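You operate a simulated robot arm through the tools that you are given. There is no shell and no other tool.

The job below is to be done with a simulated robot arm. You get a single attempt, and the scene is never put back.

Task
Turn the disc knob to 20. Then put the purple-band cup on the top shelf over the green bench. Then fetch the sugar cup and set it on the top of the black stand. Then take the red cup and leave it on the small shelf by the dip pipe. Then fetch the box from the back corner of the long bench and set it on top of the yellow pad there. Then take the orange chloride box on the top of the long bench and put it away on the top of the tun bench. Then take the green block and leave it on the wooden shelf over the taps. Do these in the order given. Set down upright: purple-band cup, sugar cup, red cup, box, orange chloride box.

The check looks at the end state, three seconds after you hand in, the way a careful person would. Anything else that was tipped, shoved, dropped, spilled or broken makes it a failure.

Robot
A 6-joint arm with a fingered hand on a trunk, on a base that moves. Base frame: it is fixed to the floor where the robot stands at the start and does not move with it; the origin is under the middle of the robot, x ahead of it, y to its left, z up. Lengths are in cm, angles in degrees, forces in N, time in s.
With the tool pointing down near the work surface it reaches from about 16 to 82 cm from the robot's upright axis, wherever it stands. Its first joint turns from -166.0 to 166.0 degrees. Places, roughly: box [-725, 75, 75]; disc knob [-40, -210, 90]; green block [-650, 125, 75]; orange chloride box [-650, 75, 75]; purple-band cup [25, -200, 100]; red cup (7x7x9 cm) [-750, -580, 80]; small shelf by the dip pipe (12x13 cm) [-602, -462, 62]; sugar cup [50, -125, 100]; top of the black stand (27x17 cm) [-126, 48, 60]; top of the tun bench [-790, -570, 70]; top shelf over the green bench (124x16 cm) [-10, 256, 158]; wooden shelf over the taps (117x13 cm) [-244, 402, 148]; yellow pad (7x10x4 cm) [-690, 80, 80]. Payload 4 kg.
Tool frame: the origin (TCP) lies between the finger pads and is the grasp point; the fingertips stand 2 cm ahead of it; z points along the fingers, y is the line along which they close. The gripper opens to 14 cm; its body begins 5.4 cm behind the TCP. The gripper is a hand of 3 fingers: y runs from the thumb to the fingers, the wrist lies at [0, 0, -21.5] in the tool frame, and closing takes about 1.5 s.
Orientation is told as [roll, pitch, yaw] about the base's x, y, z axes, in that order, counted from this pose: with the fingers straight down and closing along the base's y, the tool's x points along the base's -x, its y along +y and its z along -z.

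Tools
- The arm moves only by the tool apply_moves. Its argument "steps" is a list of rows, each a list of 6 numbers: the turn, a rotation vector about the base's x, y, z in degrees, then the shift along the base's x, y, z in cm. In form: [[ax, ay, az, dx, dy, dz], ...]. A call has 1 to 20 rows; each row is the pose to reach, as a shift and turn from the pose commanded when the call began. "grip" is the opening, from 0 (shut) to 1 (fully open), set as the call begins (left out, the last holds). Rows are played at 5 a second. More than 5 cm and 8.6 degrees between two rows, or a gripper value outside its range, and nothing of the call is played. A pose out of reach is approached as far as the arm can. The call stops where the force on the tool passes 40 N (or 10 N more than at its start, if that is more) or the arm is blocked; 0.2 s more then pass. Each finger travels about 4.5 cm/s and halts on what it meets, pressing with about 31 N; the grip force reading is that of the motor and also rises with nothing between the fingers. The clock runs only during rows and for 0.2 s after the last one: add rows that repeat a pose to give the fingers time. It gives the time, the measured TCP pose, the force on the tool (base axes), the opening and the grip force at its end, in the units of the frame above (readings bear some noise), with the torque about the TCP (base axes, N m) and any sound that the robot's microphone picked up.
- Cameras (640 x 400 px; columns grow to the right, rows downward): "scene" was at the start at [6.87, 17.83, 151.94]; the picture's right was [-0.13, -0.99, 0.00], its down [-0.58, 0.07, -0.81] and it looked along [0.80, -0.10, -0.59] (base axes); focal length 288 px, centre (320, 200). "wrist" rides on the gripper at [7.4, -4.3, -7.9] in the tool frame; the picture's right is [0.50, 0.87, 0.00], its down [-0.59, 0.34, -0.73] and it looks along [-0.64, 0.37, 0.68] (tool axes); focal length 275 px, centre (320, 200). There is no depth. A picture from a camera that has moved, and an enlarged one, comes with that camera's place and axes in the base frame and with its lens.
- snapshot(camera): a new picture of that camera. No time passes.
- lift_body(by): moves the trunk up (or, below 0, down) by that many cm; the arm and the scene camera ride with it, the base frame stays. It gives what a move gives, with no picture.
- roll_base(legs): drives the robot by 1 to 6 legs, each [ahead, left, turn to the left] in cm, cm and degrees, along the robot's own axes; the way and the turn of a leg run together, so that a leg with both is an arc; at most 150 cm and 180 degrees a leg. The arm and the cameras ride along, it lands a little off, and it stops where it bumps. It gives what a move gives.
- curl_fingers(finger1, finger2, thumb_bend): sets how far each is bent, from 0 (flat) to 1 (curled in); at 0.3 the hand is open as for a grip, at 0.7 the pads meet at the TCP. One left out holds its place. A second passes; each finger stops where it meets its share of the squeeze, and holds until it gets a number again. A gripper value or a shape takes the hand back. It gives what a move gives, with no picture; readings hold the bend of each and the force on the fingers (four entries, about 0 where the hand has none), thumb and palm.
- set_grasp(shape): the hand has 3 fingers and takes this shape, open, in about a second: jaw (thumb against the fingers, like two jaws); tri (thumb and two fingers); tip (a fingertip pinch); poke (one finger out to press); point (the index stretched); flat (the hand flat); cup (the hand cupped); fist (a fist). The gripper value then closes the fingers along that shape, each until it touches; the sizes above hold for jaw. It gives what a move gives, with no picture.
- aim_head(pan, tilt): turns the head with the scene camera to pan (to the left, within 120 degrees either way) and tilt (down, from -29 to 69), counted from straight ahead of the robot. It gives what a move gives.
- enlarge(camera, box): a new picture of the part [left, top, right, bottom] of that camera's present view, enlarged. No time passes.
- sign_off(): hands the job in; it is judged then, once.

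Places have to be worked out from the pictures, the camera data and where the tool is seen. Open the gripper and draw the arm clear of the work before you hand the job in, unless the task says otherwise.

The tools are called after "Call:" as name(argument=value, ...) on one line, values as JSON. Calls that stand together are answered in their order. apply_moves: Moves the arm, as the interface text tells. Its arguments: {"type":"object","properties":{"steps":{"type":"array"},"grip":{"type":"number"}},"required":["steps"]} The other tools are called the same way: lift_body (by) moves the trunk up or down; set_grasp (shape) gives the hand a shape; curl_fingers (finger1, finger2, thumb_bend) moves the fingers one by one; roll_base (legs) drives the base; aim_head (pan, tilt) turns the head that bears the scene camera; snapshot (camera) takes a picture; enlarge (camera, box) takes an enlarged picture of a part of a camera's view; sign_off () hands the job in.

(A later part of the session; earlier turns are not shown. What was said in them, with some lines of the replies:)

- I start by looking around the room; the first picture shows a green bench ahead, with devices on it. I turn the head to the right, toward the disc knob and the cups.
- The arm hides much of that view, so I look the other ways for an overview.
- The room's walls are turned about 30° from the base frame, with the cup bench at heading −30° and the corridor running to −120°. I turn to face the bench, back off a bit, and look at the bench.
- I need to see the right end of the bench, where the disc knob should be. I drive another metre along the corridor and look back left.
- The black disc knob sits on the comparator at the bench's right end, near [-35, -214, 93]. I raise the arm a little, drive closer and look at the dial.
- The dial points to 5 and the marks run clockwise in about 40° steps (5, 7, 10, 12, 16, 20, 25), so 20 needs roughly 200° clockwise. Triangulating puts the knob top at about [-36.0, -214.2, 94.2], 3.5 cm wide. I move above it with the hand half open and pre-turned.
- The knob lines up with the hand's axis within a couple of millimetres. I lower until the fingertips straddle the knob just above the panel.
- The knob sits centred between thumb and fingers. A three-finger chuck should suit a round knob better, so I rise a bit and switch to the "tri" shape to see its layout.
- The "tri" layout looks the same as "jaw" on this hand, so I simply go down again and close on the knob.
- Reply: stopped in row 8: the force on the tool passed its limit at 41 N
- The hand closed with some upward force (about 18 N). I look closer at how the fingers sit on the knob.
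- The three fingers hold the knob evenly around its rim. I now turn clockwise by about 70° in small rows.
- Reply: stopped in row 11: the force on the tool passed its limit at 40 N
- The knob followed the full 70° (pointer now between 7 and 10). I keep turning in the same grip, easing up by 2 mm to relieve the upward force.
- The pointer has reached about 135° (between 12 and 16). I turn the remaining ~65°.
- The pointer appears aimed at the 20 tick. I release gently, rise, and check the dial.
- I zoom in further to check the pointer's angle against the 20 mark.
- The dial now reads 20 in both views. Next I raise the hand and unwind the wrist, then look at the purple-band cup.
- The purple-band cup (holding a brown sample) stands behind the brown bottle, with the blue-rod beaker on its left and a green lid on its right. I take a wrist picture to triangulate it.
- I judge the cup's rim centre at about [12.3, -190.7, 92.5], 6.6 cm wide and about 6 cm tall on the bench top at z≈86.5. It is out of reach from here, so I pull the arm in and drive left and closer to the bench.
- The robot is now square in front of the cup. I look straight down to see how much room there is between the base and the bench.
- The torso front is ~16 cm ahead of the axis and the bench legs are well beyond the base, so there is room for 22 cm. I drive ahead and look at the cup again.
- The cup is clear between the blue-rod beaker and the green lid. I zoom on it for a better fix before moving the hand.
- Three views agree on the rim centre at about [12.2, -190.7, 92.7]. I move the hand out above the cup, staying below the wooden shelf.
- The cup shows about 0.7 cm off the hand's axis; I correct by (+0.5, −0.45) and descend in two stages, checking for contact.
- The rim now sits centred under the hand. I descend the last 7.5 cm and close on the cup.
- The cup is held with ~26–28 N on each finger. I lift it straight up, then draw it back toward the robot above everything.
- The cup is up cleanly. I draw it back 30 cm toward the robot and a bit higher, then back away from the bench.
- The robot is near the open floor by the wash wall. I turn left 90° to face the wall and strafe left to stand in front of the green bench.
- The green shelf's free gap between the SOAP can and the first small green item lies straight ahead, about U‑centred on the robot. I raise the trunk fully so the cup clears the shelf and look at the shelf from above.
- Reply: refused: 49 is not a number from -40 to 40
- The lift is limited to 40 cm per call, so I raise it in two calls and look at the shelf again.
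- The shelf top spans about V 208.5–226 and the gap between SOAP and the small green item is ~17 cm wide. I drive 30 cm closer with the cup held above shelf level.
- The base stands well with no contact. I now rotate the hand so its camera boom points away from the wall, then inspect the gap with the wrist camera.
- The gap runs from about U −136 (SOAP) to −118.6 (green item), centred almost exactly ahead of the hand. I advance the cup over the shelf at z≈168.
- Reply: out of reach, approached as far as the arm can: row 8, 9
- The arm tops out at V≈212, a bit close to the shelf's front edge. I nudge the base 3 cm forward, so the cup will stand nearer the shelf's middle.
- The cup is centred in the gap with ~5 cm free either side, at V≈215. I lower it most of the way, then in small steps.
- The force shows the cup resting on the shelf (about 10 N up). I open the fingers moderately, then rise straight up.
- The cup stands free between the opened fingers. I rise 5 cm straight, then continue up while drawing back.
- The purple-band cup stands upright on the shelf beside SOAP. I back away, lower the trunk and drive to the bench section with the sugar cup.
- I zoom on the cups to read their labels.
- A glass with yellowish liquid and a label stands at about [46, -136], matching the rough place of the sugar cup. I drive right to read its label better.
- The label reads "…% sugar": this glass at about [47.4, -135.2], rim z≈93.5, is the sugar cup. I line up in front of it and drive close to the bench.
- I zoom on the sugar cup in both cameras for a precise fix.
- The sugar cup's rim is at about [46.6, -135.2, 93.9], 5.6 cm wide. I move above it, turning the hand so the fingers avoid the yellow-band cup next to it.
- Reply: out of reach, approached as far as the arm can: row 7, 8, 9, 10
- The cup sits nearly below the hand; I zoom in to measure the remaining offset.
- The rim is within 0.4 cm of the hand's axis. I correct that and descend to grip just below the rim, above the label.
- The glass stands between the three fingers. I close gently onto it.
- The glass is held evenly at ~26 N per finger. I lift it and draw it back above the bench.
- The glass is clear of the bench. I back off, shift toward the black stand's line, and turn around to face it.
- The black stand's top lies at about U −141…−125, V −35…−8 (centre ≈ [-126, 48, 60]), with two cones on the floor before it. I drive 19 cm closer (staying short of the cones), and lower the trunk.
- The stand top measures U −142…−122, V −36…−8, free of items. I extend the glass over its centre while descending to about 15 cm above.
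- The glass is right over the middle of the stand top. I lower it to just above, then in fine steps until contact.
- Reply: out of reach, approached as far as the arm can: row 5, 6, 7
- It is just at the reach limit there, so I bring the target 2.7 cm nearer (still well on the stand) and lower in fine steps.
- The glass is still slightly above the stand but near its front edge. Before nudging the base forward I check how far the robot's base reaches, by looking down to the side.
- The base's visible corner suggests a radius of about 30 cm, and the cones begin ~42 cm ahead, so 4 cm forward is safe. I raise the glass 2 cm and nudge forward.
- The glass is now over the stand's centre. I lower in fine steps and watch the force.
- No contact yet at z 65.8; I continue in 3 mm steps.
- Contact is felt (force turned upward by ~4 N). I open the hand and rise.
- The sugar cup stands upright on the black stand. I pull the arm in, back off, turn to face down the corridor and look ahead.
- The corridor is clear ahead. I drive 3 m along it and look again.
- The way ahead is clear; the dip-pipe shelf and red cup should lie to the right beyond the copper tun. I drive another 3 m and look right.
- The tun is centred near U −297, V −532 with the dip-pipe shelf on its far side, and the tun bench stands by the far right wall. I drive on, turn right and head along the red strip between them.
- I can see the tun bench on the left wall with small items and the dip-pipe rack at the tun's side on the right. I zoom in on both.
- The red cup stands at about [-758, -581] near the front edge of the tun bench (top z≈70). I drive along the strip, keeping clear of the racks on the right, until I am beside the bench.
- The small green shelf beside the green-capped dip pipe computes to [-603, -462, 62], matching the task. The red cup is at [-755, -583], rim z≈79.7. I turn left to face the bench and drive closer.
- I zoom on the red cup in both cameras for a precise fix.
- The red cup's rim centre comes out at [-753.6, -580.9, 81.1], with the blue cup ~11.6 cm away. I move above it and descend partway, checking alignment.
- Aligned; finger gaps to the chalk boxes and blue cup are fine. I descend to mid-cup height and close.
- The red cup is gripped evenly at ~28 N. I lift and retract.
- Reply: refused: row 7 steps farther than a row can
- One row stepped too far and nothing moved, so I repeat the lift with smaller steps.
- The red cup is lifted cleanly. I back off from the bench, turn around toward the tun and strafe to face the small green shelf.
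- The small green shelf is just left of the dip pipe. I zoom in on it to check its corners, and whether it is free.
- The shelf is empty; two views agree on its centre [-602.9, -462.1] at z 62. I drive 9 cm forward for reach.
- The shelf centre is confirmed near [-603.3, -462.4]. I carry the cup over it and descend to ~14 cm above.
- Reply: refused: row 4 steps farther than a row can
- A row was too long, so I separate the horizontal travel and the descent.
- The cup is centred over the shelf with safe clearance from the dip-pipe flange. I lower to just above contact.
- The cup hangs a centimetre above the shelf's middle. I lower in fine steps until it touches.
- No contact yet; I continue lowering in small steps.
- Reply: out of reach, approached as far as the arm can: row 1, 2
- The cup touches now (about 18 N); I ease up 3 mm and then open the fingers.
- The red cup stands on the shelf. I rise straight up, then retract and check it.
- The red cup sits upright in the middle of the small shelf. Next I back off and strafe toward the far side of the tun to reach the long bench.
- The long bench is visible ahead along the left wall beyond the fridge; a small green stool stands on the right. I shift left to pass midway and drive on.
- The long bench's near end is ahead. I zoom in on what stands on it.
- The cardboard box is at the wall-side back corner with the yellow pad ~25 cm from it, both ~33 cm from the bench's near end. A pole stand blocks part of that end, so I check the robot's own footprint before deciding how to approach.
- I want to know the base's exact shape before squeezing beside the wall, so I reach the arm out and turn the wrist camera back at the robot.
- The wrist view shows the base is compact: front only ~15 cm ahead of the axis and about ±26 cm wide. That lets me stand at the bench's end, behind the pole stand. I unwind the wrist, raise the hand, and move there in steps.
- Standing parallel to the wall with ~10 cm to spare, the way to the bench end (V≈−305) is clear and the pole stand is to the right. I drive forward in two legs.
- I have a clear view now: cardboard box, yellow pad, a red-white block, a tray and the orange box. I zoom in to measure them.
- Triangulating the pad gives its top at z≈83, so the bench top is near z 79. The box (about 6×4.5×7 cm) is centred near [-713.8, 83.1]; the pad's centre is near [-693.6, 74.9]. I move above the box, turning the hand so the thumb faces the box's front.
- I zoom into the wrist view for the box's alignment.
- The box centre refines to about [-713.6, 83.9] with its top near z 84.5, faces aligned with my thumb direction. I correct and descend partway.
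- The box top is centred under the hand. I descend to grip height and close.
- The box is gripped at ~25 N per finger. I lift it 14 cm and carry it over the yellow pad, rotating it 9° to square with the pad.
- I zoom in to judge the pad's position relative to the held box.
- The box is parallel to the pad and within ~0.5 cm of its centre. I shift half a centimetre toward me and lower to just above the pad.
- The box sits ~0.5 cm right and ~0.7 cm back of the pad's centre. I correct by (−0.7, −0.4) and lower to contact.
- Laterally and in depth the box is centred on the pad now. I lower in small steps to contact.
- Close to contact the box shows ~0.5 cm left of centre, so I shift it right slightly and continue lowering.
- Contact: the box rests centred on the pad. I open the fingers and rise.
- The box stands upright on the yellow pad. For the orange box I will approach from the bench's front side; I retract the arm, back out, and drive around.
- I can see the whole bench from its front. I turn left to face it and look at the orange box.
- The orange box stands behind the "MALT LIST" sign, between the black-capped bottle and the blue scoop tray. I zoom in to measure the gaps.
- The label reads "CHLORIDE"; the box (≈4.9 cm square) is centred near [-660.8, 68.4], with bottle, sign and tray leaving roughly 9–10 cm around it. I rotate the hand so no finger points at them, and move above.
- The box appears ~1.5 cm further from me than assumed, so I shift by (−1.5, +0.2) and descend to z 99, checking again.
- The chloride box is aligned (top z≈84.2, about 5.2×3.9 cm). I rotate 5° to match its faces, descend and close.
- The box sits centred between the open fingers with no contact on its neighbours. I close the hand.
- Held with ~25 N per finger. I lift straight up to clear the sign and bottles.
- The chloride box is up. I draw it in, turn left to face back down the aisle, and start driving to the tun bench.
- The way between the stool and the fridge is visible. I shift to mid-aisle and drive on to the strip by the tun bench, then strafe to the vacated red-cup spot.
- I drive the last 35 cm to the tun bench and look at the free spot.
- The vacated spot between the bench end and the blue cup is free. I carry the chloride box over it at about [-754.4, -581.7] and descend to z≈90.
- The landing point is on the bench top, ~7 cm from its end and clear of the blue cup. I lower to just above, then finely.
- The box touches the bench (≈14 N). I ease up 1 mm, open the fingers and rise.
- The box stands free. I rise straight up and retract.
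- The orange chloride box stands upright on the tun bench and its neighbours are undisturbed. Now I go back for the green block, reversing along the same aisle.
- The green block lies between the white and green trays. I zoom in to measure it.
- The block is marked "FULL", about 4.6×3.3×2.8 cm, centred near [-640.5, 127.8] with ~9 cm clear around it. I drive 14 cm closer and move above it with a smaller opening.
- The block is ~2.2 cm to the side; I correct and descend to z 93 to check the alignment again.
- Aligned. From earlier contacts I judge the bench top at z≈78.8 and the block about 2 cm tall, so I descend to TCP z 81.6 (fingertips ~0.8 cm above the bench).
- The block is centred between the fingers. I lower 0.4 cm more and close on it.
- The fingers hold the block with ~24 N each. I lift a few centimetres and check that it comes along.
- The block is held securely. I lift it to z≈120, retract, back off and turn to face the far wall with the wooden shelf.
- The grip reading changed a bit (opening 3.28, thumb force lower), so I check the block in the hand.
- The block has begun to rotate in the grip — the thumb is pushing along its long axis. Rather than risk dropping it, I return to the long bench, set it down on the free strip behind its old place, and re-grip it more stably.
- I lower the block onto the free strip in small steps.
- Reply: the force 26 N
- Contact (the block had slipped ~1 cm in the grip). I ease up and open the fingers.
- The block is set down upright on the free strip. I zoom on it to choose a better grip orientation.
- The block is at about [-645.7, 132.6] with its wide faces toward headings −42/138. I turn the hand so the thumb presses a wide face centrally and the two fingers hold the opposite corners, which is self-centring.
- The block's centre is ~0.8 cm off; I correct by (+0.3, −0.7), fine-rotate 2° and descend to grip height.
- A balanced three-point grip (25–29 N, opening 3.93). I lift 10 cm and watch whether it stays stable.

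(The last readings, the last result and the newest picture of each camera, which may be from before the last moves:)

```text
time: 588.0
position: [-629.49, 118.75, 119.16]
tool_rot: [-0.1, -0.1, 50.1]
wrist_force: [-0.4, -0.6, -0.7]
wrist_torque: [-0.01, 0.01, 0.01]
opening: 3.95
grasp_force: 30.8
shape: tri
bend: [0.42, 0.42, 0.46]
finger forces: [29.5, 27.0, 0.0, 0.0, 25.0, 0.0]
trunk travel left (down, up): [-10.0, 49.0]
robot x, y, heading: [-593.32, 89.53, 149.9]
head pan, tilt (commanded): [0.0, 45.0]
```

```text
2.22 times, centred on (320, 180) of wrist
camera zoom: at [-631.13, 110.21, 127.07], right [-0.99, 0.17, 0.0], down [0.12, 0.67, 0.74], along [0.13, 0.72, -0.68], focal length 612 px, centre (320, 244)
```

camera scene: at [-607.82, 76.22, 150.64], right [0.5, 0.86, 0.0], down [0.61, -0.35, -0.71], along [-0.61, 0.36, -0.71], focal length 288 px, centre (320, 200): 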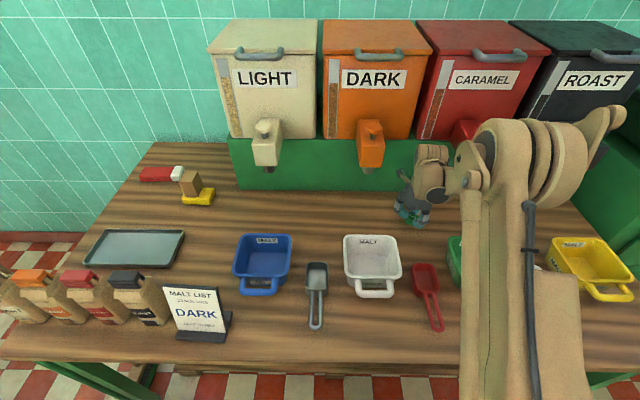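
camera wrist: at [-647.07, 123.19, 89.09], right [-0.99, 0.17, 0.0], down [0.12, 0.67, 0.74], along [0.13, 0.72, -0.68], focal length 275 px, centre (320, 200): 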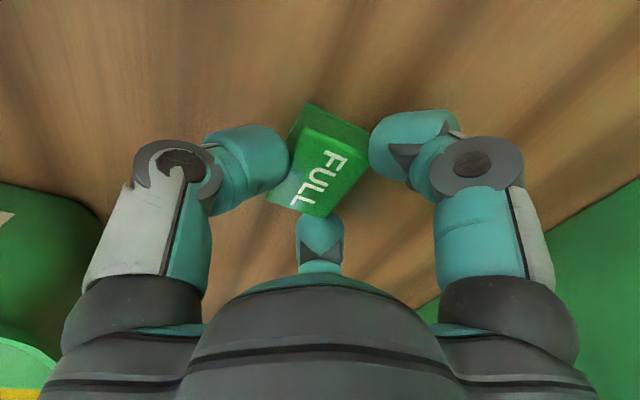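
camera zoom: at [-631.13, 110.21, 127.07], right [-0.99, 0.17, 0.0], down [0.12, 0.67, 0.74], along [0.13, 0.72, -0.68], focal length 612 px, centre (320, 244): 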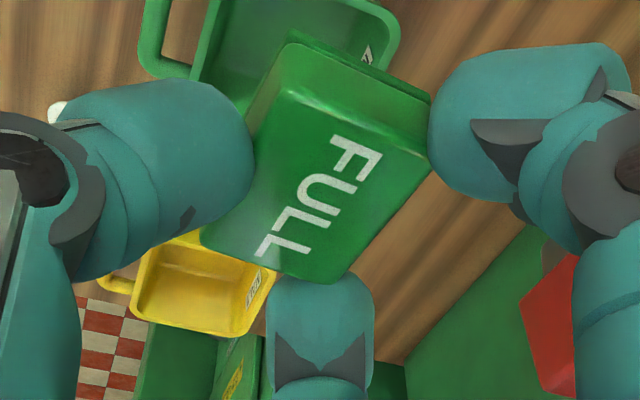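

The grip stays perfectly stable now. I back off, turn to face the far wall, and drive diagonally toward the wooden shelf.

Call:
roll_base(legs=[[-35, 0, 0], [0, 0, -90]])

Call:
roll_base(legs=[[130, -50, 0], [100, -50, 0]])

Call:
aim_head(pan=0, tilt=15)

Call:
snapshot(camera="scene")

Call:
snapshot(camera="wrist")

```text
time: 594.0
position: [-533.49, 108.27, 119.24]
tool_rot: [0.1, -0.1, -40.3]
wrist_force: [-0.9, -0.3, -0.6]
wrist_torque: [0.01, -0.01, -0.05]
opening: 3.94
grasp_force: 30.7
shape: tri
bend: [0.42, 0.42, 0.46]
finger forces: [29.9, 26.7, 0.0, 0.0, 24.3, 0.0]
trunk travel left (down, up): [-10.0, 49.0]
robot x, y, heading: [-562.77, 71.93, 59.6]
head pan, tilt (commanded): [0.0, 45.0]
```

```text
time: 606.3
position: [-331.04, 256.3, 119.32]
tool_rot: [0.0, -0.1, -40.5]
wrist_force: [0.5, 0.3, -0.8]
wrist_torque: [0.02, -0.02, 0.01]
opening: 3.93
grasp_force: 31.3
shape: tri
bend: [0.42, 0.42, 0.46]
finger forces: [30.0, 26.7, 0.0, 0.1, 24.2, 0.0]
trunk travel left (down, up): [-10.0, 49.0]
robot x, y, heading: [-360.63, 220.3, 59.4]
head pan, tilt (commanded): [0.0, 45.0]
```

```text
time: 607.3
position: [-331.09, 256.31, 119.12]
tool_rot: [0.1, 0.0, -40.5]
wrist_force: [0.5, -0.4, -1.4]
wrist_torque: [-0.02, 0.01, 0.0]
opening: 3.92
grasp_force: 30.8
shape: tri
bend: [0.42, 0.42, 0.46]
finger forces: [30.0, 26.7, 0.0, 0.0, 24.3, 0.0]
trunk travel left (down, up): [-10.0, 49.0]
robot x, y, heading: [-360.21, 220.12, 59.3]
head pan, tilt (commanded): [0.0, 15.0]
```

```text
taken
camera scene: at [-372.92, 236.05, 155.3], right [0.86, -0.51, 0.0], down [-0.13, -0.22, -0.97], along [0.49, 0.83, -0.26], focal length 288 px, centre (320, 200)
```

scene: 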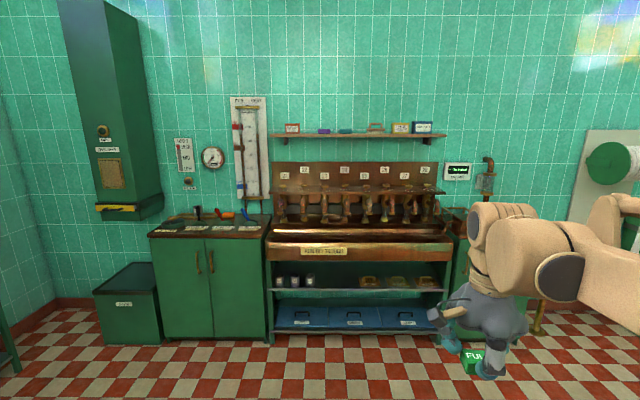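

```text
taken
camera wrist: at [-339.58, 257.75, 127.08], right [0.18, 0.98, 0.0], down [0.67, -0.12, 0.74], along [0.72, -0.13, -0.68], focal length 275 px, centre (320, 200)
```

wrist: 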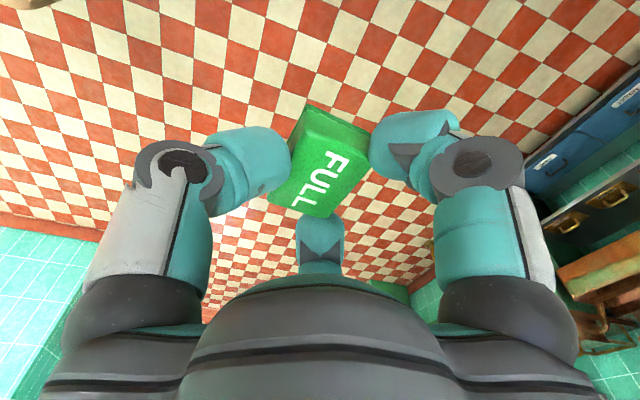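

The wooden shelf over the run-off taps is straight ahead with several items on it. I zoom in to find a free gap.

Call:
enlarge(camera="scene", box=[260, 100, 460, 160])

Call:
enlarge(camera="scene", box=[240, 150, 480, 350])

```text
3.20 times, centred on (360, 130) of scene
camera zoom: at [-372.92, 236.05, 155.3], right [0.86, -0.51, 0.0], down [-0.13, -0.22, -0.97], along [0.49, 0.83, -0.26], focal length 921 px, centre (192, 424)
```

zoom: 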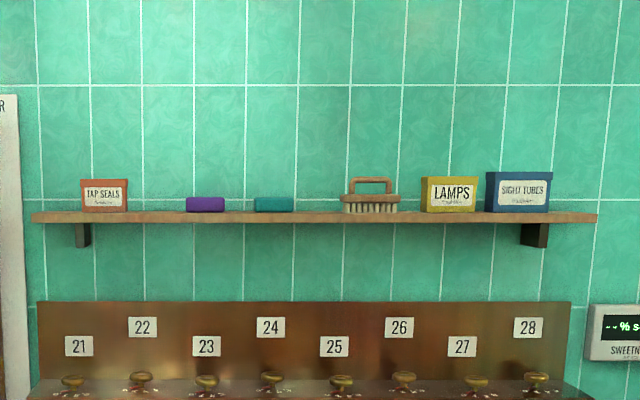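

```text
2.00 times, centred on (360, 250) of scene
camera zoom: at [-372.92, 236.05, 155.3], right [0.86, -0.51, 0.0], down [-0.13, -0.22, -0.97], along [0.49, 0.83, -0.26], focal length 575 px, centre (240, 100)
```

zoom: 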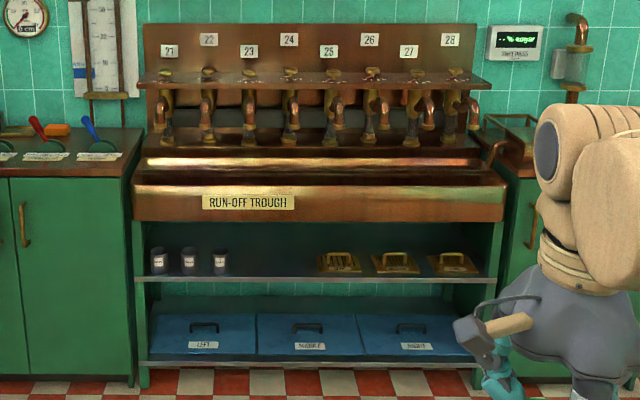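

The gap between the TAP SEALS box and the purple block (about 12.5 cm, U −452…−440) suits the green block. I raise the trunk and drive up to the trough, aligned with that gap.

Call:
lift_body(by=40)

Call:
lift_body(by=6)

Call:
roll_base(legs=[[110, 22, 0.6]])

Call:
aim_head(pan=0, tilt=30)

Call:
snapshot(camera="scene")

```text
time: 611.1
position: [-331.05, 256.22, 159.15]
tool_rot: [0.1, -0.2, -40.4]
wrist_force: [0.1, -0.2, -0.3]
wrist_torque: [-0.03, -0.02, -0.02]
opening: 3.93
grasp_force: 31.0
shape: tri
bend: [0.42, 0.42, 0.46]
finger forces: [30.0, 26.6, 0.1, 0.0, 24.2, 0.0]
trunk travel left (down, up): [-50.0, 9.0]
robot x, y, heading: [-360.39, 220.2, 59.7]
head pan, tilt (commanded): [0.0, 15.0]
```

```text
time: 612.1
position: [-330.97, 256.22, 165.09]
tool_rot: [0.0, 0.0, -40.5]
wrist_force: [-0.7, 1.2, 0.1]
wrist_torque: [0.0, 0.02, 0.01]
opening: 3.96
grasp_force: 31.3
shape: tri
bend: [0.42, 0.42, 0.46]
finger forces: [30.0, 26.6, 0.1, 0.0, 24.2, 0.0]
trunk travel left (down, up): [-56.0, 3.0]
robot x, y, heading: [-360.42, 220.16, 59.3]
head pan, tilt (commanded): [0.0, 15.0]
```

```text
time: 617.8
position: [-295.17, 363.39, 165.2]
tool_rot: [0.0, -0.1, -39.5]
wrist_force: [0.9, -0.3, -0.8]
wrist_torque: [0.0, 0.0, 0.01]
opening: 3.94
grasp_force: 30.8
shape: tri
bend: [0.42, 0.42, 0.46]
finger forces: [30.0, 26.7, 0.1, 0.0, 24.1, 0.0]
trunk travel left (down, up): [-56.0, 3.0]
robot x, y, heading: [-323.78, 326.83, 60.3]
head pan, tilt (commanded): [0.0, 15.0]
```

```text
time: 618.6
position: [-295.22, 363.41, 165.26]
tool_rot: [0.0, -0.1, -39.6]
wrist_force: [-0.3, 0.4, -1.2]
wrist_torque: [0.0, -0.01, 0.03]
opening: 3.93
grasp_force: 31.0
shape: tri
bend: [0.42, 0.42, 0.46]
finger forces: [29.9, 26.6, 0.0, 0.0, 24.2, 0.1]
trunk travel left (down, up): [-56.0, 3.0]
robot x, y, heading: [-324.07, 326.44, 60.5]
head pan, tilt (commanded): [0.0, 30.0]
```

```text
taken
camera scene: at [-336.87, 342.19, 198.9], right [0.87, -0.5, 0.0], down [-0.25, -0.43, -0.87], along [0.43, 0.75, -0.5], focal length 288 px, centre (320, 200)
```

scene: 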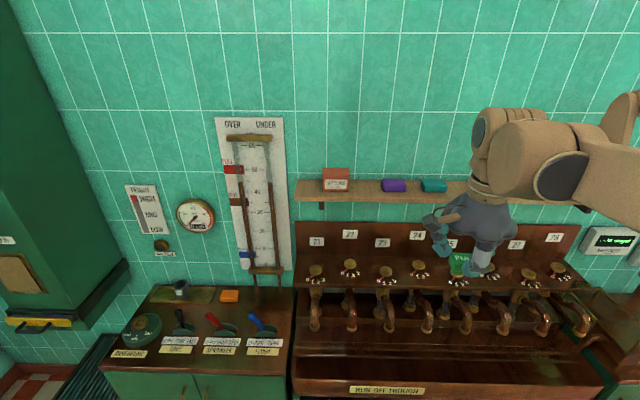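

From above, the shelf spans V 217.5–230.5 and the gap U −452.5…−439.7. I drive the last 30 cm and look down to check the clearance to the trough.

Call:
roll_base(legs=[[30, 0, -0.4]])

Call:
aim_head(pan=0, tilt=40)

Call:
snapshot(camera="scene")

Call:
enlarge(camera="scene", box=[280, 60, 480, 200])

```text
time: 620.7
position: [-280.01, 389.2, 165.23]
tool_rot: [0.1, -0.1, -39.9]
wrist_force: [0.0, 0.4, -1.0]
wrist_torque: [-0.01, -0.04, -0.01]
opening: 3.94
grasp_force: 30.8
shape: tri
bend: [0.42, 0.42, 0.46]
finger forces: [30.0, 26.7, 0.1, 0.0, 24.4, 0.0]
trunk travel left (down, up): [-56.0, 3.0]
robot x, y, heading: [-308.52, 352.69, 59.9]
head pan, tilt (commanded): [0.0, 30.0]
```

```text
time: 621.4
position: [-280.05, 389.18, 165.03]
tool_rot: [0.0, 0.0, -39.9]
wrist_force: [0.0, -0.5, -0.2]
wrist_torque: [0.03, 0.0, -0.01]
opening: 3.91
grasp_force: 31.2
shape: tri
bend: [0.42, 0.42, 0.46]
finger forces: [30.0, 26.8, 0.0, 0.0, 24.2, 0.0]
trunk travel left (down, up): [-56.0, 3.0]
robot x, y, heading: [-308.49, 352.89, 60.0]
head pan, tilt (commanded): [0.0, 40.0]
```

```text
taken
camera scene: at [-321.99, 367.94, 197.36], right [0.86, -0.5, 0.0], down [-0.32, -0.56, -0.77], along [0.38, 0.66, -0.64], focal length 288 px, centre (320, 200)
```

scene: 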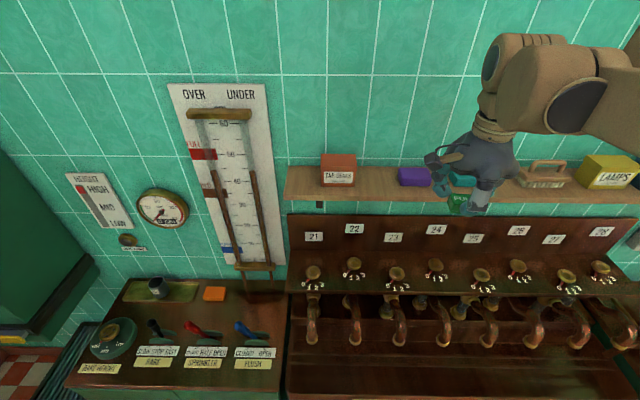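

```text
2.86 times, centred on (380, 130) of scene
camera zoom: at [-321.99, 367.94, 197.36], right [0.86, -0.5, 0.0], down [-0.32, -0.56, -0.77], along [0.38, 0.66, -0.64], focal length 822 px, centre (149, 400)
```

zoom: 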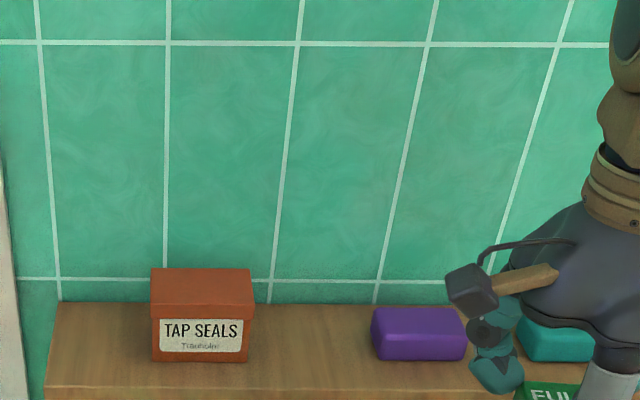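

The gap's centre is U≈−446.7 and I aim for V≈224.5, i.e. [-274.6, 417.8]. I carry the block there at z≈165, turning it square to the shelf.

Call:
apply_moves(steps=[[0, 0, 1.3, 0.7, 3.6, 0], [0, 0, 2.6, 1.4, 7.2, 0], [0, 0, 3.9, 2.1, 10.7, 0], [0, 0, 5.2, 2.7, 14.3, 0], [0, 0, 6.5, 3.4, 17.9, 0], [0, 0, 7.8, 4.1, 21.5, 0], [0, 0, 9, 4.8, 25, 0], [0, 0, 10, 5.4, 28.6, 0], [0, 0, 10, 5.4, 28.6, 0]])

Call:
snapshot(camera="wrist")

Call:
snapshot(camera="scene")

```text
time: 623.4
position: [-274.57, 417.68, 165.22]
tool_rot: [0.1, -0.1, -30.0]
wrist_force: [0.0, -0.2, -0.5]
wrist_torque: [-0.01, -0.05, -0.01]
opening: 3.94
grasp_force: 31.5
shape: tri
bend: [0.42, 0.42, 0.47]
finger forces: [30.0, 27.0, 0.0, 0.0, 24.1, 0.0]
trunk travel left (down, up): [-56.0, 3.0]
robot x, y, heading: [-309.03, 352.87, 60.0]
head pan, tilt (commanded): [0.0, 40.0]
```

```text
taken
camera wrist: at [-283.2, 417.56, 173.08], right [0.0, 1.0, 0.0], down [0.68, 0.0, 0.74], along [0.74, 0.0, -0.68], focal length 275 px, centre (320, 200)
```

wrist: 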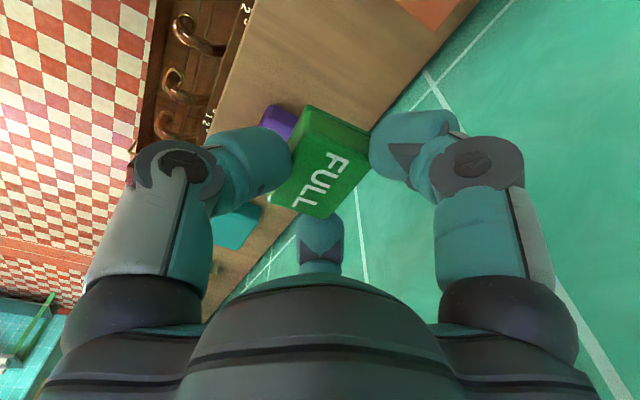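

```text
taken
camera scene: at [-322.09, 367.69, 197.37], right [0.86, -0.5, 0.0], down [-0.32, -0.56, -0.77], along [0.39, 0.66, -0.64], focal length 288 px, centre (320, 200)
```

scene: 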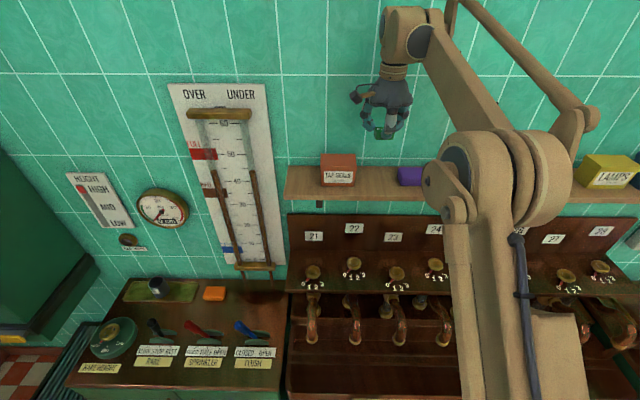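

The landing point is mid-shelf, midway between TAP SEALS and the purple block. I lower to just above the shelf.

Call:
apply_moves(steps=[[0, 0, 0, 0, 0, -3], [0, 0, 0, 0, 0, -6], [0, 0, 0, 0, 0, -9], [0, 0, 0, 0, 0, -11], [0, 0, 0, 0, 0, -12.2], [0, 0, 0, 0, 0, -12.2]])

Call:
snapshot(camera="wrist")

Call:
enlarge(camera="scene", box=[300, 90, 450, 220])

```text
time: 624.8
position: [-274.46, 417.87, 152.94]
tool_rot: [0.0, -0.1, -29.9]
wrist_force: [0.5, 0.5, 0.5]
wrist_torque: [-0.04, -0.01, 0.01]
opening: 3.9
grasp_force: 31.3
shape: tri
bend: [0.42, 0.42, 0.47]
finger forces: [30.0, 27.1, 0.0, 0.1, 24.1, 0.0]
trunk travel left (down, up): [-56.0, 3.0]
robot x, y, heading: [-308.91, 352.42, 59.8]
head pan, tilt (commanded): [0.0, 40.0]
```

```text
taken
camera wrist: at [-283.21, 417.8, 160.8], right [0.0, 1.0, 0.0], down [0.68, 0.0, 0.74], along [0.74, 0.0, -0.68], focal length 275 px, centre (320, 200)
```

wrist: 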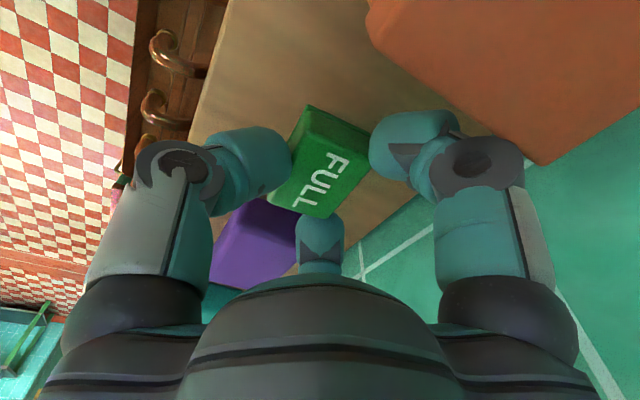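

```text
3.08 times, centred on (375, 155) of scene
camera zoom: at [-322.01, 367.92, 197.35], right [0.86, -0.5, 0.0], down [-0.32, -0.56, -0.77], along [0.38, 0.66, -0.64], focal length 885 px, centre (151, 338)
```

zoom: 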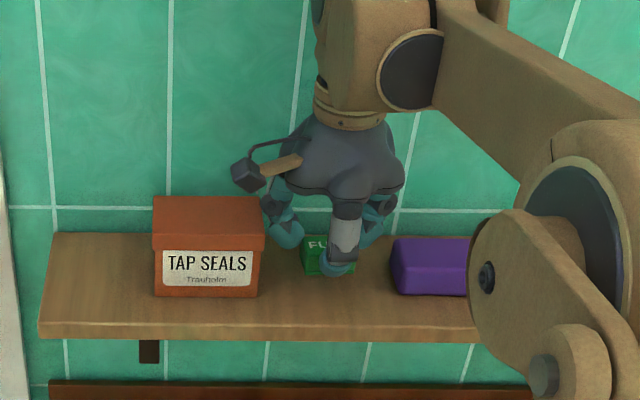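

Clearances look fine. I lower in fine steps until the block touches the shelf.

Call:
apply_moves(steps=[[0, 0, 0, 0, 0, -0.6], [0, 0, 0, 0, 0, -1.2], [0, 0, 0, 0, 0, -1.2]])

Call:
apply_moves(steps=[[0, 0, 0, 0, 0, -0.4], [0, 0, 0, 0, 0, -0.4]])

Call:
apply_moves(steps=[[0, 0, 0, 0, 0, -0.3], [0, 0, 0, 0, 0, -0.3]])

```text
time: 625.6
position: [-274.49, 417.75, 151.76]
tool_rot: [0.1, 0.0, -29.9]
wrist_force: [0.5, 0.7, -0.2]
wrist_torque: [-0.01, 0.02, 0.02]
opening: 3.94
grasp_force: 30.9
shape: tri
bend: [0.42, 0.42, 0.47]
finger forces: [30.0, 27.0, 0.1, 0.1, 24.1, 0.0]
trunk travel left (down, up): [-56.0, 3.0]
robot x, y, heading: [-308.98, 352.58, 59.9]
head pan, tilt (commanded): [0.0, 40.0]
```

```text
time: 626.2
position: [-274.54, 417.97, 151.38]
tool_rot: [0.0, 0.0, -29.9]
wrist_force: [0.4, -0.5, -0.8]
wrist_torque: [-0.02, 0.01, 0.02]
opening: 3.92
grasp_force: 31.2
shape: tri
bend: [0.42, 0.42, 0.47]
finger forces: [30.0, 27.0, 0.0, 0.1, 24.1, 0.1]
trunk travel left (down, up): [-56.0, 3.0]
robot x, y, heading: [-308.8, 352.92, 60.1]
head pan, tilt (commanded): [0.0, 40.0]
```

```text
time: 626.8
position: [-274.54, 417.89, 151.09]
tool_rot: [0.0, -0.1, -29.9]
wrist_force: [-1.0, 0.1, -0.1]
wrist_torque: [0.0, 0.0, 0.01]
opening: 3.91
grasp_force: 31.4
shape: tri
bend: [0.42, 0.42, 0.47]
finger forces: [30.0, 27.1, 0.0, 0.0, 24.1, 0.0]
trunk travel left (down, up): [-56.0, 3.0]
robot x, y, heading: [-309.17, 352.68, 59.8]
head pan, tilt (commanded): [0.0, 40.0]
```

Call:
apply_moves(steps=[[0, 0, 0, 0, 0, -0.3], [0, 0, 0, 0, 0, -0.3]])

Call:
apply_moves(steps=[[0, 0, 0, 0, 0, -0.25], [0, 0, 0, 0, 0, -0.25]])

```text
time: 627.4
position: [-274.54, 417.79, 150.78]
tool_rot: [0.0, -0.1, -29.8]
wrist_force: [-0.4, 0.2, 0.3]
wrist_torque: [0.02, 0.01, 0.02]
opening: 3.95
grasp_force: 30.9
shape: tri
bend: [0.42, 0.42, 0.47]
finger forces: [30.0, 27.1, 0.1, 0.0, 24.1, 0.0]
trunk travel left (down, up): [-56.0, 3.0]
robot x, y, heading: [-309.03, 352.73, 59.6]
head pan, tilt (commanded): [0.0, 40.0]
```

```text
time: 628.0
position: [-274.51, 417.73, 150.64]
tool_rot: [0.0, -0.1, -29.9]
wrist_force: [0.5, 1.1, 6.8]
wrist_torque: [0.11, -0.03, -0.01]
opening: 3.96
grasp_force: 30.9
shape: tri
bend: [0.42, 0.42, 0.47]
finger forces: [31.5, 27.9, 0.1, 0.1, 24.4, 0.1]
trunk travel left (down, up): [-56.0, 3.0]
robot x, y, heading: [-309.0, 352.89, 60.1]
head pan, tilt (commanded): [0.0, 40.0]
```

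The block touches the shelf. I open the fingers only a little (to ~5.9 cm), so they stay clear of the neighbours, and check.

Call:
apply_moves(steps=[[0, 0, 0, 0, 0, 0], [0, 0, 0, 0, 0, 0], [0, 0, 0, 0, 0, 0], [0, 0, 0, 0, 0, 0], [0, 0, 0, 0, 0, 0]], grip=0.42)

Call:
snapshot(camera="wrist")

```text
time: 629.2
position: [-274.5, 417.88, 150.54]
tool_rot: [0.1, -0.1, -29.8]
wrist_force: [0.4, -1.1, 0.5]
wrist_torque: [0.01, 0.01, 0.02]
opening: 5.86
grasp_force: 0.0
shape: tri
bend: [0.37, 0.37, 0.36]
finger forces: [0.5, 0.1, 0.0, 0.1, 0.1, 0.0]
trunk travel left (down, up): [-56.0, 3.0]
robot x, y, heading: [-309.11, 352.8, 59.8]
head pan, tilt (commanded): [0.0, 40.0]
```

```text
taken
camera wrist: at [-283.17, 417.75, 158.41], right [0.0, 1.0, 0.0], down [0.68, 0.0, 0.74], along [0.74, 0.0, -0.68], focal length 275 px, centre (320, 200)
```

wrist: 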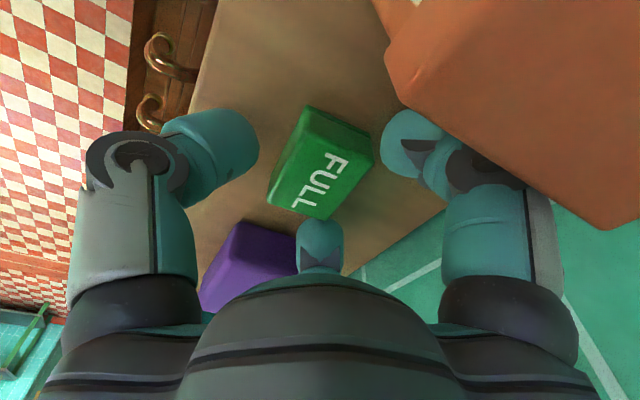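

Call:
enlarge(camera="wrist", box=[240, 90, 540, 270])

Call:
apply_moves(steps=[[0, 0, 0, 0, 0, 0.3]])

```text
2.13 times, centred on (390, 180) of wrist
camera zoom: at [-283.17, 417.75, 158.41], right [0.0, 1.0, 0.0], down [0.68, 0.0, 0.74], along [0.74, 0.0, -0.68], focal length 587 px, centre (171, 243)
```

zoom: 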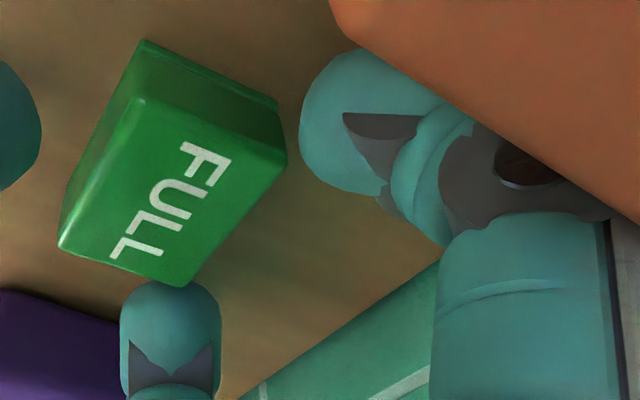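

```text
time: 629.6
position: [-274.42, 417.8, 150.88]
tool_rot: [-0.1, -0.1, -29.9]
wrist_force: [0.6, 0.7, 0.4]
wrist_torque: [0.0, -0.01, 0.01]
opening: 5.84
grasp_force: 0.1
shape: tri
bend: [0.37, 0.37, 0.36]
finger forces: [0.2, 0.0, 0.0, 0.0, 0.0, 0.1]
trunk travel left (down, up): [-56.0, 3.0]
robot x, y, heading: [-309.09, 352.89, 60.0]
head pan, tilt (commanded): [0.0, 40.0]
```

One fingertip just grazes the block's corner, so I shift 3 mm away from it and then rise straight up.

Call:
apply_moves(steps=[[0, 0, 0, 0.3, 0, 0], [0, 0, 0, 0.3, 0, 0]])

Call:
apply_moves(steps=[[0, 0, 0, 0, 0, 0.7], [0, 0, 0, 0, 0, 1.5], [0, 0, 0, 0, 0, 3], [0, 0, 0, 0, 0, 5.5], [0, 0, 0, 0, 0, 8], [0, 0, 0, 0, 0, 11], [0, 0, 0, 0, 0, 13], [0, 0, 0, 0, 0, 13]])

Call:
snapshot(camera="wrist")

Call:
enlarge(camera="scene", box=[300, 90, 450, 220])

```text
time: 630.2
position: [-274.25, 417.76, 150.88]
tool_rot: [0.0, -0.1, -29.9]
wrist_force: [-0.1, 0.9, -0.6]
wrist_torque: [0.01, 0.02, -0.01]
opening: 5.86
grasp_force: 0.0
shape: tri
bend: [0.37, 0.37, 0.36]
finger forces: [0.1, 0.0, 0.1, 0.0, 0.0, 0.0]
trunk travel left (down, up): [-56.0, 3.0]
robot x, y, heading: [-309.06, 352.85, 59.6]
head pan, tilt (commanded): [0.0, 40.0]
```

```text
time: 632.0
position: [-274.25, 417.96, 163.89]
tool_rot: [0.0, -0.2, -29.9]
wrist_force: [-0.1, 0.0, -0.3]
wrist_torque: [-0.01, 0.01, -0.01]
opening: 5.87
grasp_force: 0.0
shape: tri
bend: [0.37, 0.37, 0.36]
finger forces: [0.0, 0.0, 0.0, 0.0, 0.0, 0.0]
trunk travel left (down, up): [-56.0, 3.0]
robot x, y, heading: [-309.01, 352.99, 59.8]
head pan, tilt (commanded): [0.0, 40.0]
```

```text
taken
camera wrist: at [-282.85, 417.82, 171.71], right [0.0, 1.0, 0.0], down [0.68, 0.0, 0.74], along [0.74, 0.0, -0.68], focal length 275 px, centre (320, 200)
```

wrist: 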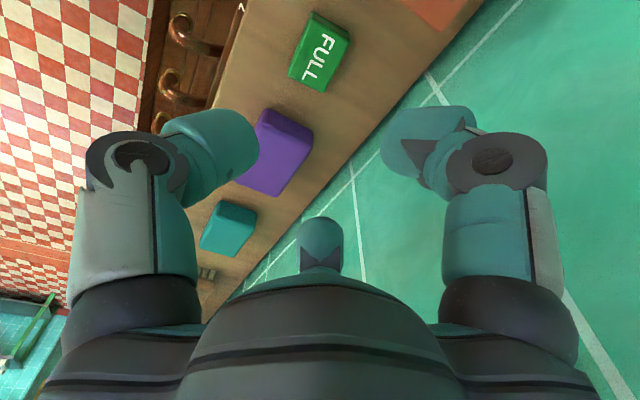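

```text
3.08 times, centred on (375, 155) of scene
camera zoom: at [-322.01, 367.92, 197.35], right [0.86, -0.5, 0.0], down [-0.32, -0.56, -0.77], along [0.38, 0.66, -0.64], focal length 885 px, centre (151, 338)
```

zoom: 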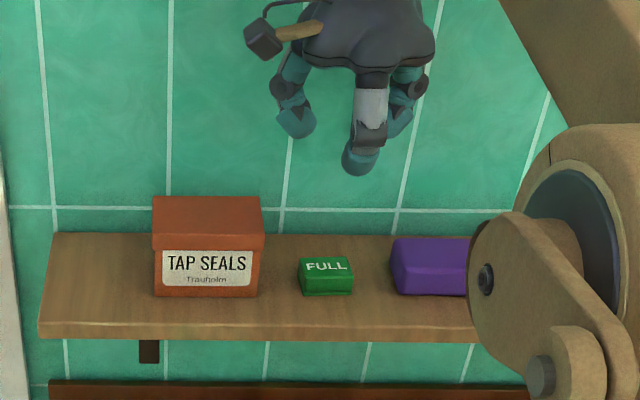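

The green block stands squarely on the wooden shelf between undisturbed neighbours. I retract the arm, back away, lower the trunk and open the hand.

Call:
apply_moves(steps=[[0, 0, 0, -1.5, -2.6, 1], [0, 0, 0, -3.5, -6, 1], [0, 0, 0, -5.5, -9.5, 1], [0, 0, 0, -7.5, -13, 1], [0, 0, 0, -9.5, -16.5, 1], [0, 0, 0, -11.5, -20, 1], [0, 0, 0, -13.5, -23.4, 1], [0, 0, 0, -15, -26, 1], [0, 0, 0, -15, -26, 1]])

Call:
roll_base(legs=[[-70, 0, 0]])

Call:
lift_body(by=-40)

Call:
apply_moves(steps=[[0, 0, 0, 0, 0, 0], [0, 0, 0, 0, 0, 0], [0, 0, 0, 0, 0, 0], [0, 0, 0, 0, 0, 0], [0, 0, 0, 0, 0, 0]], grip=1)

Call:
aim_head(pan=-5, tilt=12)

Call:
snapshot(camera="scene")

Call:
aim_head(pan=-60, tilt=8)

Call:
snapshot(camera="scene")

```text
time: 634.0
position: [-289.05, 391.82, 164.79]
tool_rot: [0.1, -0.1, -29.9]
wrist_force: [-0.2, 0.6, 0.8]
wrist_torque: [0.0, 0.01, -0.01]
opening: 5.84
grasp_force: 0.0
shape: tri
bend: [0.37, 0.37, 0.36]
finger forces: [0.0, 0.0, 0.0, 0.1, 0.0, 0.0]
trunk travel left (down, up): [-56.0, 3.0]
robot x, y, heading: [-309.2, 353.06, 59.7]
head pan, tilt (commanded): [0.0, 40.0]
```

```text
time: 637.8
position: [-323.83, 331.96, 164.89]
tool_rot: [0.0, -0.1, -30.2]
wrist_force: [-0.9, -0.7, -0.3]
wrist_torque: [0.01, 0.02, 0.03]
opening: 5.86
grasp_force: 0.0
shape: tri
bend: [0.37, 0.37, 0.36]
finger forces: [0.1, 0.0, 0.0, 0.0, 0.1, 0.1]
trunk travel left (down, up): [-56.0, 3.0]
robot x, y, heading: [-344.32, 293.17, 59.3]
head pan, tilt (commanded): [0.0, 40.0]
```

```text
time: 641.6
position: [-323.76, 331.9, 124.75]
tool_rot: [0.0, -0.1, -30.2]
wrist_force: [0.1, -0.5, -0.7]
wrist_torque: [0.01, 0.0, 0.0]
opening: 5.85
grasp_force: 0.2
shape: tri
bend: [0.37, 0.37, 0.36]
finger forces: [0.2, 0.1, 0.1, 0.1, 0.0, 0.1]
trunk travel left (down, up): [-16.0, 43.0]
robot x, y, heading: [-344.1, 292.99, 59.4]
head pan, tilt (commanded): [0.0, 40.0]
```

```text
time: 642.8
position: [-323.97, 332.01, 124.85]
tool_rot: [0.0, -0.1, -30.2]
wrist_force: [0.2, -0.2, -0.2]
wrist_torque: [0.01, 0.0, 0.03]
opening: 13.99
grasp_force: 0.0
shape: tri
bend: [0.3, 0.3, 0.3]
finger forces: [0.0, 0.0, 0.0, 0.1, 0.0, 0.1]
trunk travel left (down, up): [-16.0, 43.0]
robot x, y, heading: [-344.15, 293.13, 59.5]
head pan, tilt (commanded): [0.0, 40.0]
```

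```text
time: 643.7
position: [-323.91, 331.96, 124.84]
tool_rot: [0.0, -0.1, -30.1]
wrist_force: [0.3, -0.4, 0.0]
wrist_torque: [-0.02, 0.0, -0.04]
opening: 14.0
grasp_force: 0.1
shape: tri
bend: [0.3, 0.3, 0.3]
finger forces: [0.0, 0.0, 0.0, 0.0, 0.0, 0.0]
trunk travel left (down, up): [-16.0, 43.0]
robot x, y, heading: [-344.13, 292.78, 59.8]
head pan, tilt (commanded): [-5.0, 12.0]
```

```text
taken
camera scene: at [-355.79, 308.46, 161.79], right [0.81, -0.58, 0.0], down [-0.12, -0.17, -0.98], along [0.57, 0.8, -0.21], focal length 288 px, centre (320, 200)
```

scene: 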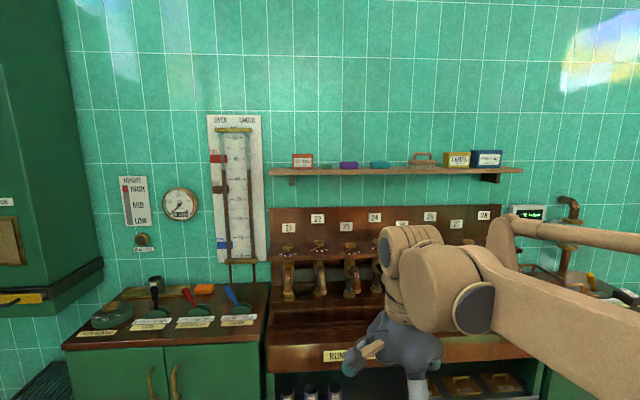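

```text
time: 645.0
position: [-323.91, 332.04, 124.8]
tool_rot: [-0.1, -0.1, -30.2]
wrist_force: [-0.1, 0.1, -0.4]
wrist_torque: [-0.02, 0.0, 0.0]
opening: 13.97
grasp_force: 0.0
shape: tri
bend: [0.3, 0.3, 0.3]
finger forces: [0.1, 0.1, 0.1, 0.1, 0.0, 0.0]
trunk travel left (down, up): [-16.0, 43.0]
robot x, y, heading: [-343.99, 292.95, 59.3]
head pan, tilt (commanded): [-60.0, 8.0]
```

```text
taken
camera scene: at [-351.93, 300.79, 162.45], right [-0.01, -1.0, 0.0], down [-0.14, 0.0, -0.99], along [0.99, -0.01, -0.14], focal length 288 px, centre (320, 200)
```

scene: 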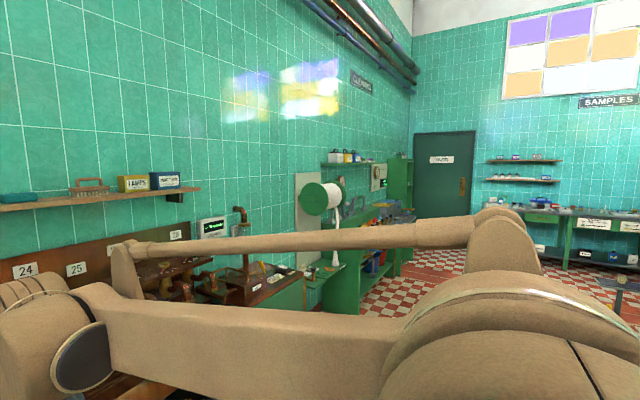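

I zoom to verify the green block on the wooden shelf and the purple-band cup on the other shelf.

Call:
enlarge(camera="scene", box=[310, 140, 420, 210])

Call:
enlarge(camera="scene", box=[560, 240, 640, 330])

Call:
aim_head(pan=-5, tilt=12)

Call:
enlarge(camera="scene", box=[270, 140, 410, 190])

```text
5.71 times, centred on (365, 175) of scene
camera zoom: at [-351.93, 300.79, 162.45], right [-0.01, -1.0, 0.0], down [-0.14, 0.0, -0.99], along [0.99, -0.01, -0.14], focal length 1644 px, centre (63, 343)
```

zoom: 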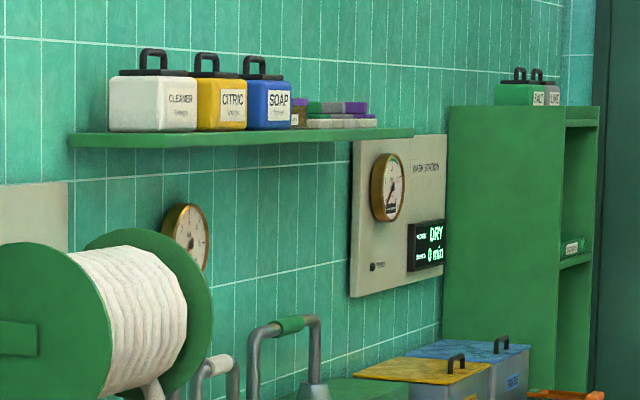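

```text
4.44 times, centred on (600, 285) of scene
camera zoom: at [-351.93, 300.79, 162.45], right [-0.01, -1.0, 0.0], down [-0.14, 0.0, -0.99], along [0.99, -0.01, -0.14], focal length 1279 px, centre (-924, -178)
```

zoom: 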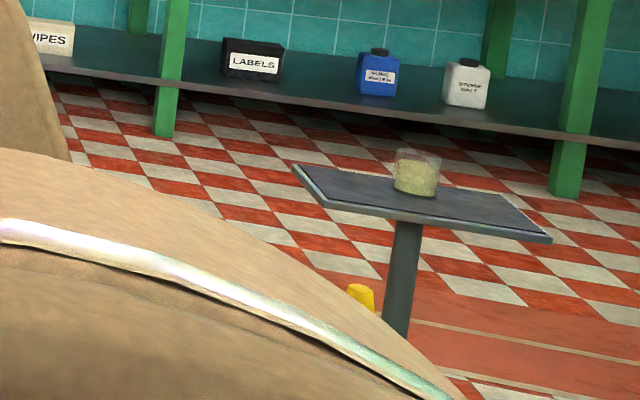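

```text
time: 646.2
position: [-323.93, 331.98, 124.85]
tool_rot: [0.0, -0.2, -30.2]
wrist_force: [0.2, 0.3, 0.5]
wrist_torque: [0.02, 0.02, -0.01]
opening: 13.98
grasp_force: 0.1
shape: tri
bend: [0.3, 0.3, 0.3]
finger forces: [0.0, 0.0, 0.0, 0.1, 0.0, 0.0]
trunk travel left (down, up): [-16.0, 43.0]
robot x, y, heading: [-343.74, 293.1, 59.4]
head pan, tilt (commanded): [-5.0, 12.0]
```

```text
4.57 times, centred on (340, 165) of scene
camera zoom: at [-355.78, 308.45, 161.8], right [0.81, -0.58, 0.0], down [-0.12, -0.17, -0.98], along [0.57, 0.8, -0.21], focal length 1315 px, centre (229, 360)
```

zoom: 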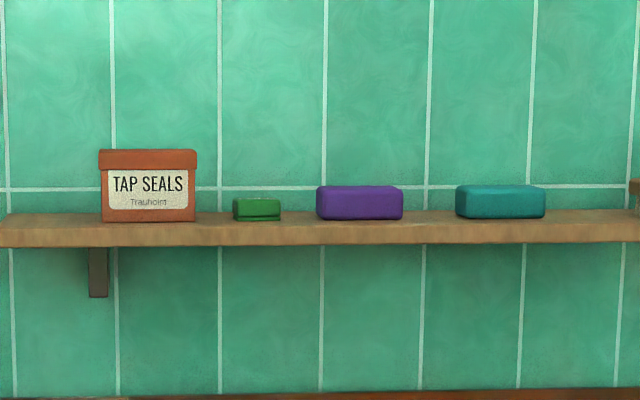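

Everything I can see from here is in place: the green block is on the wooden shelf, the purple-band cup is beside SOAP on the green shelf, and the sugar cup is upright on the black stand. I last saw the knob at 20 and the red cup, box and chloride box standing upright when I released each of them. The hand is open and clear, so I hand in.

Call:
sign_off()

```text
The job is handed in.
```

I did all seven steps in the order given and handed the job in; the result of the check hasn't come back. I re-checked the purple-band cup, the sugar cup and the green block just before handing in. The other four I last saw when I let go of them.

1. **Disc knob:** turned clockwise from 5 to 20. Both cameras showed it pointing at the 20 mark.
2. **Purple-band cup:** upright on the top shelf over the green bench, between the SOAP can and a small green item.
3. **Sugar cup:** the glass labelled "10.0 % sugar", upright near the middle of the black stand.
4. **Red cup:** upright near the centre of the small shelf by the dip pipe.
5. **Box:** upright, centred on the yellow pad on the long bench.
6. **Orange chloride box:** upright on the tun bench, in the spot the red cup left.
7. **Green block:** on the wooden shelf over the taps, between the TAP SEALS box and the purple block.

The green block started to slip on the first pickup, so I put it back down on the long bench, gripped it a different way and carried on. It was never dropped. I saw no other item tipped, shoved or spilled, and the hand was open and clear of the work when I handed in.
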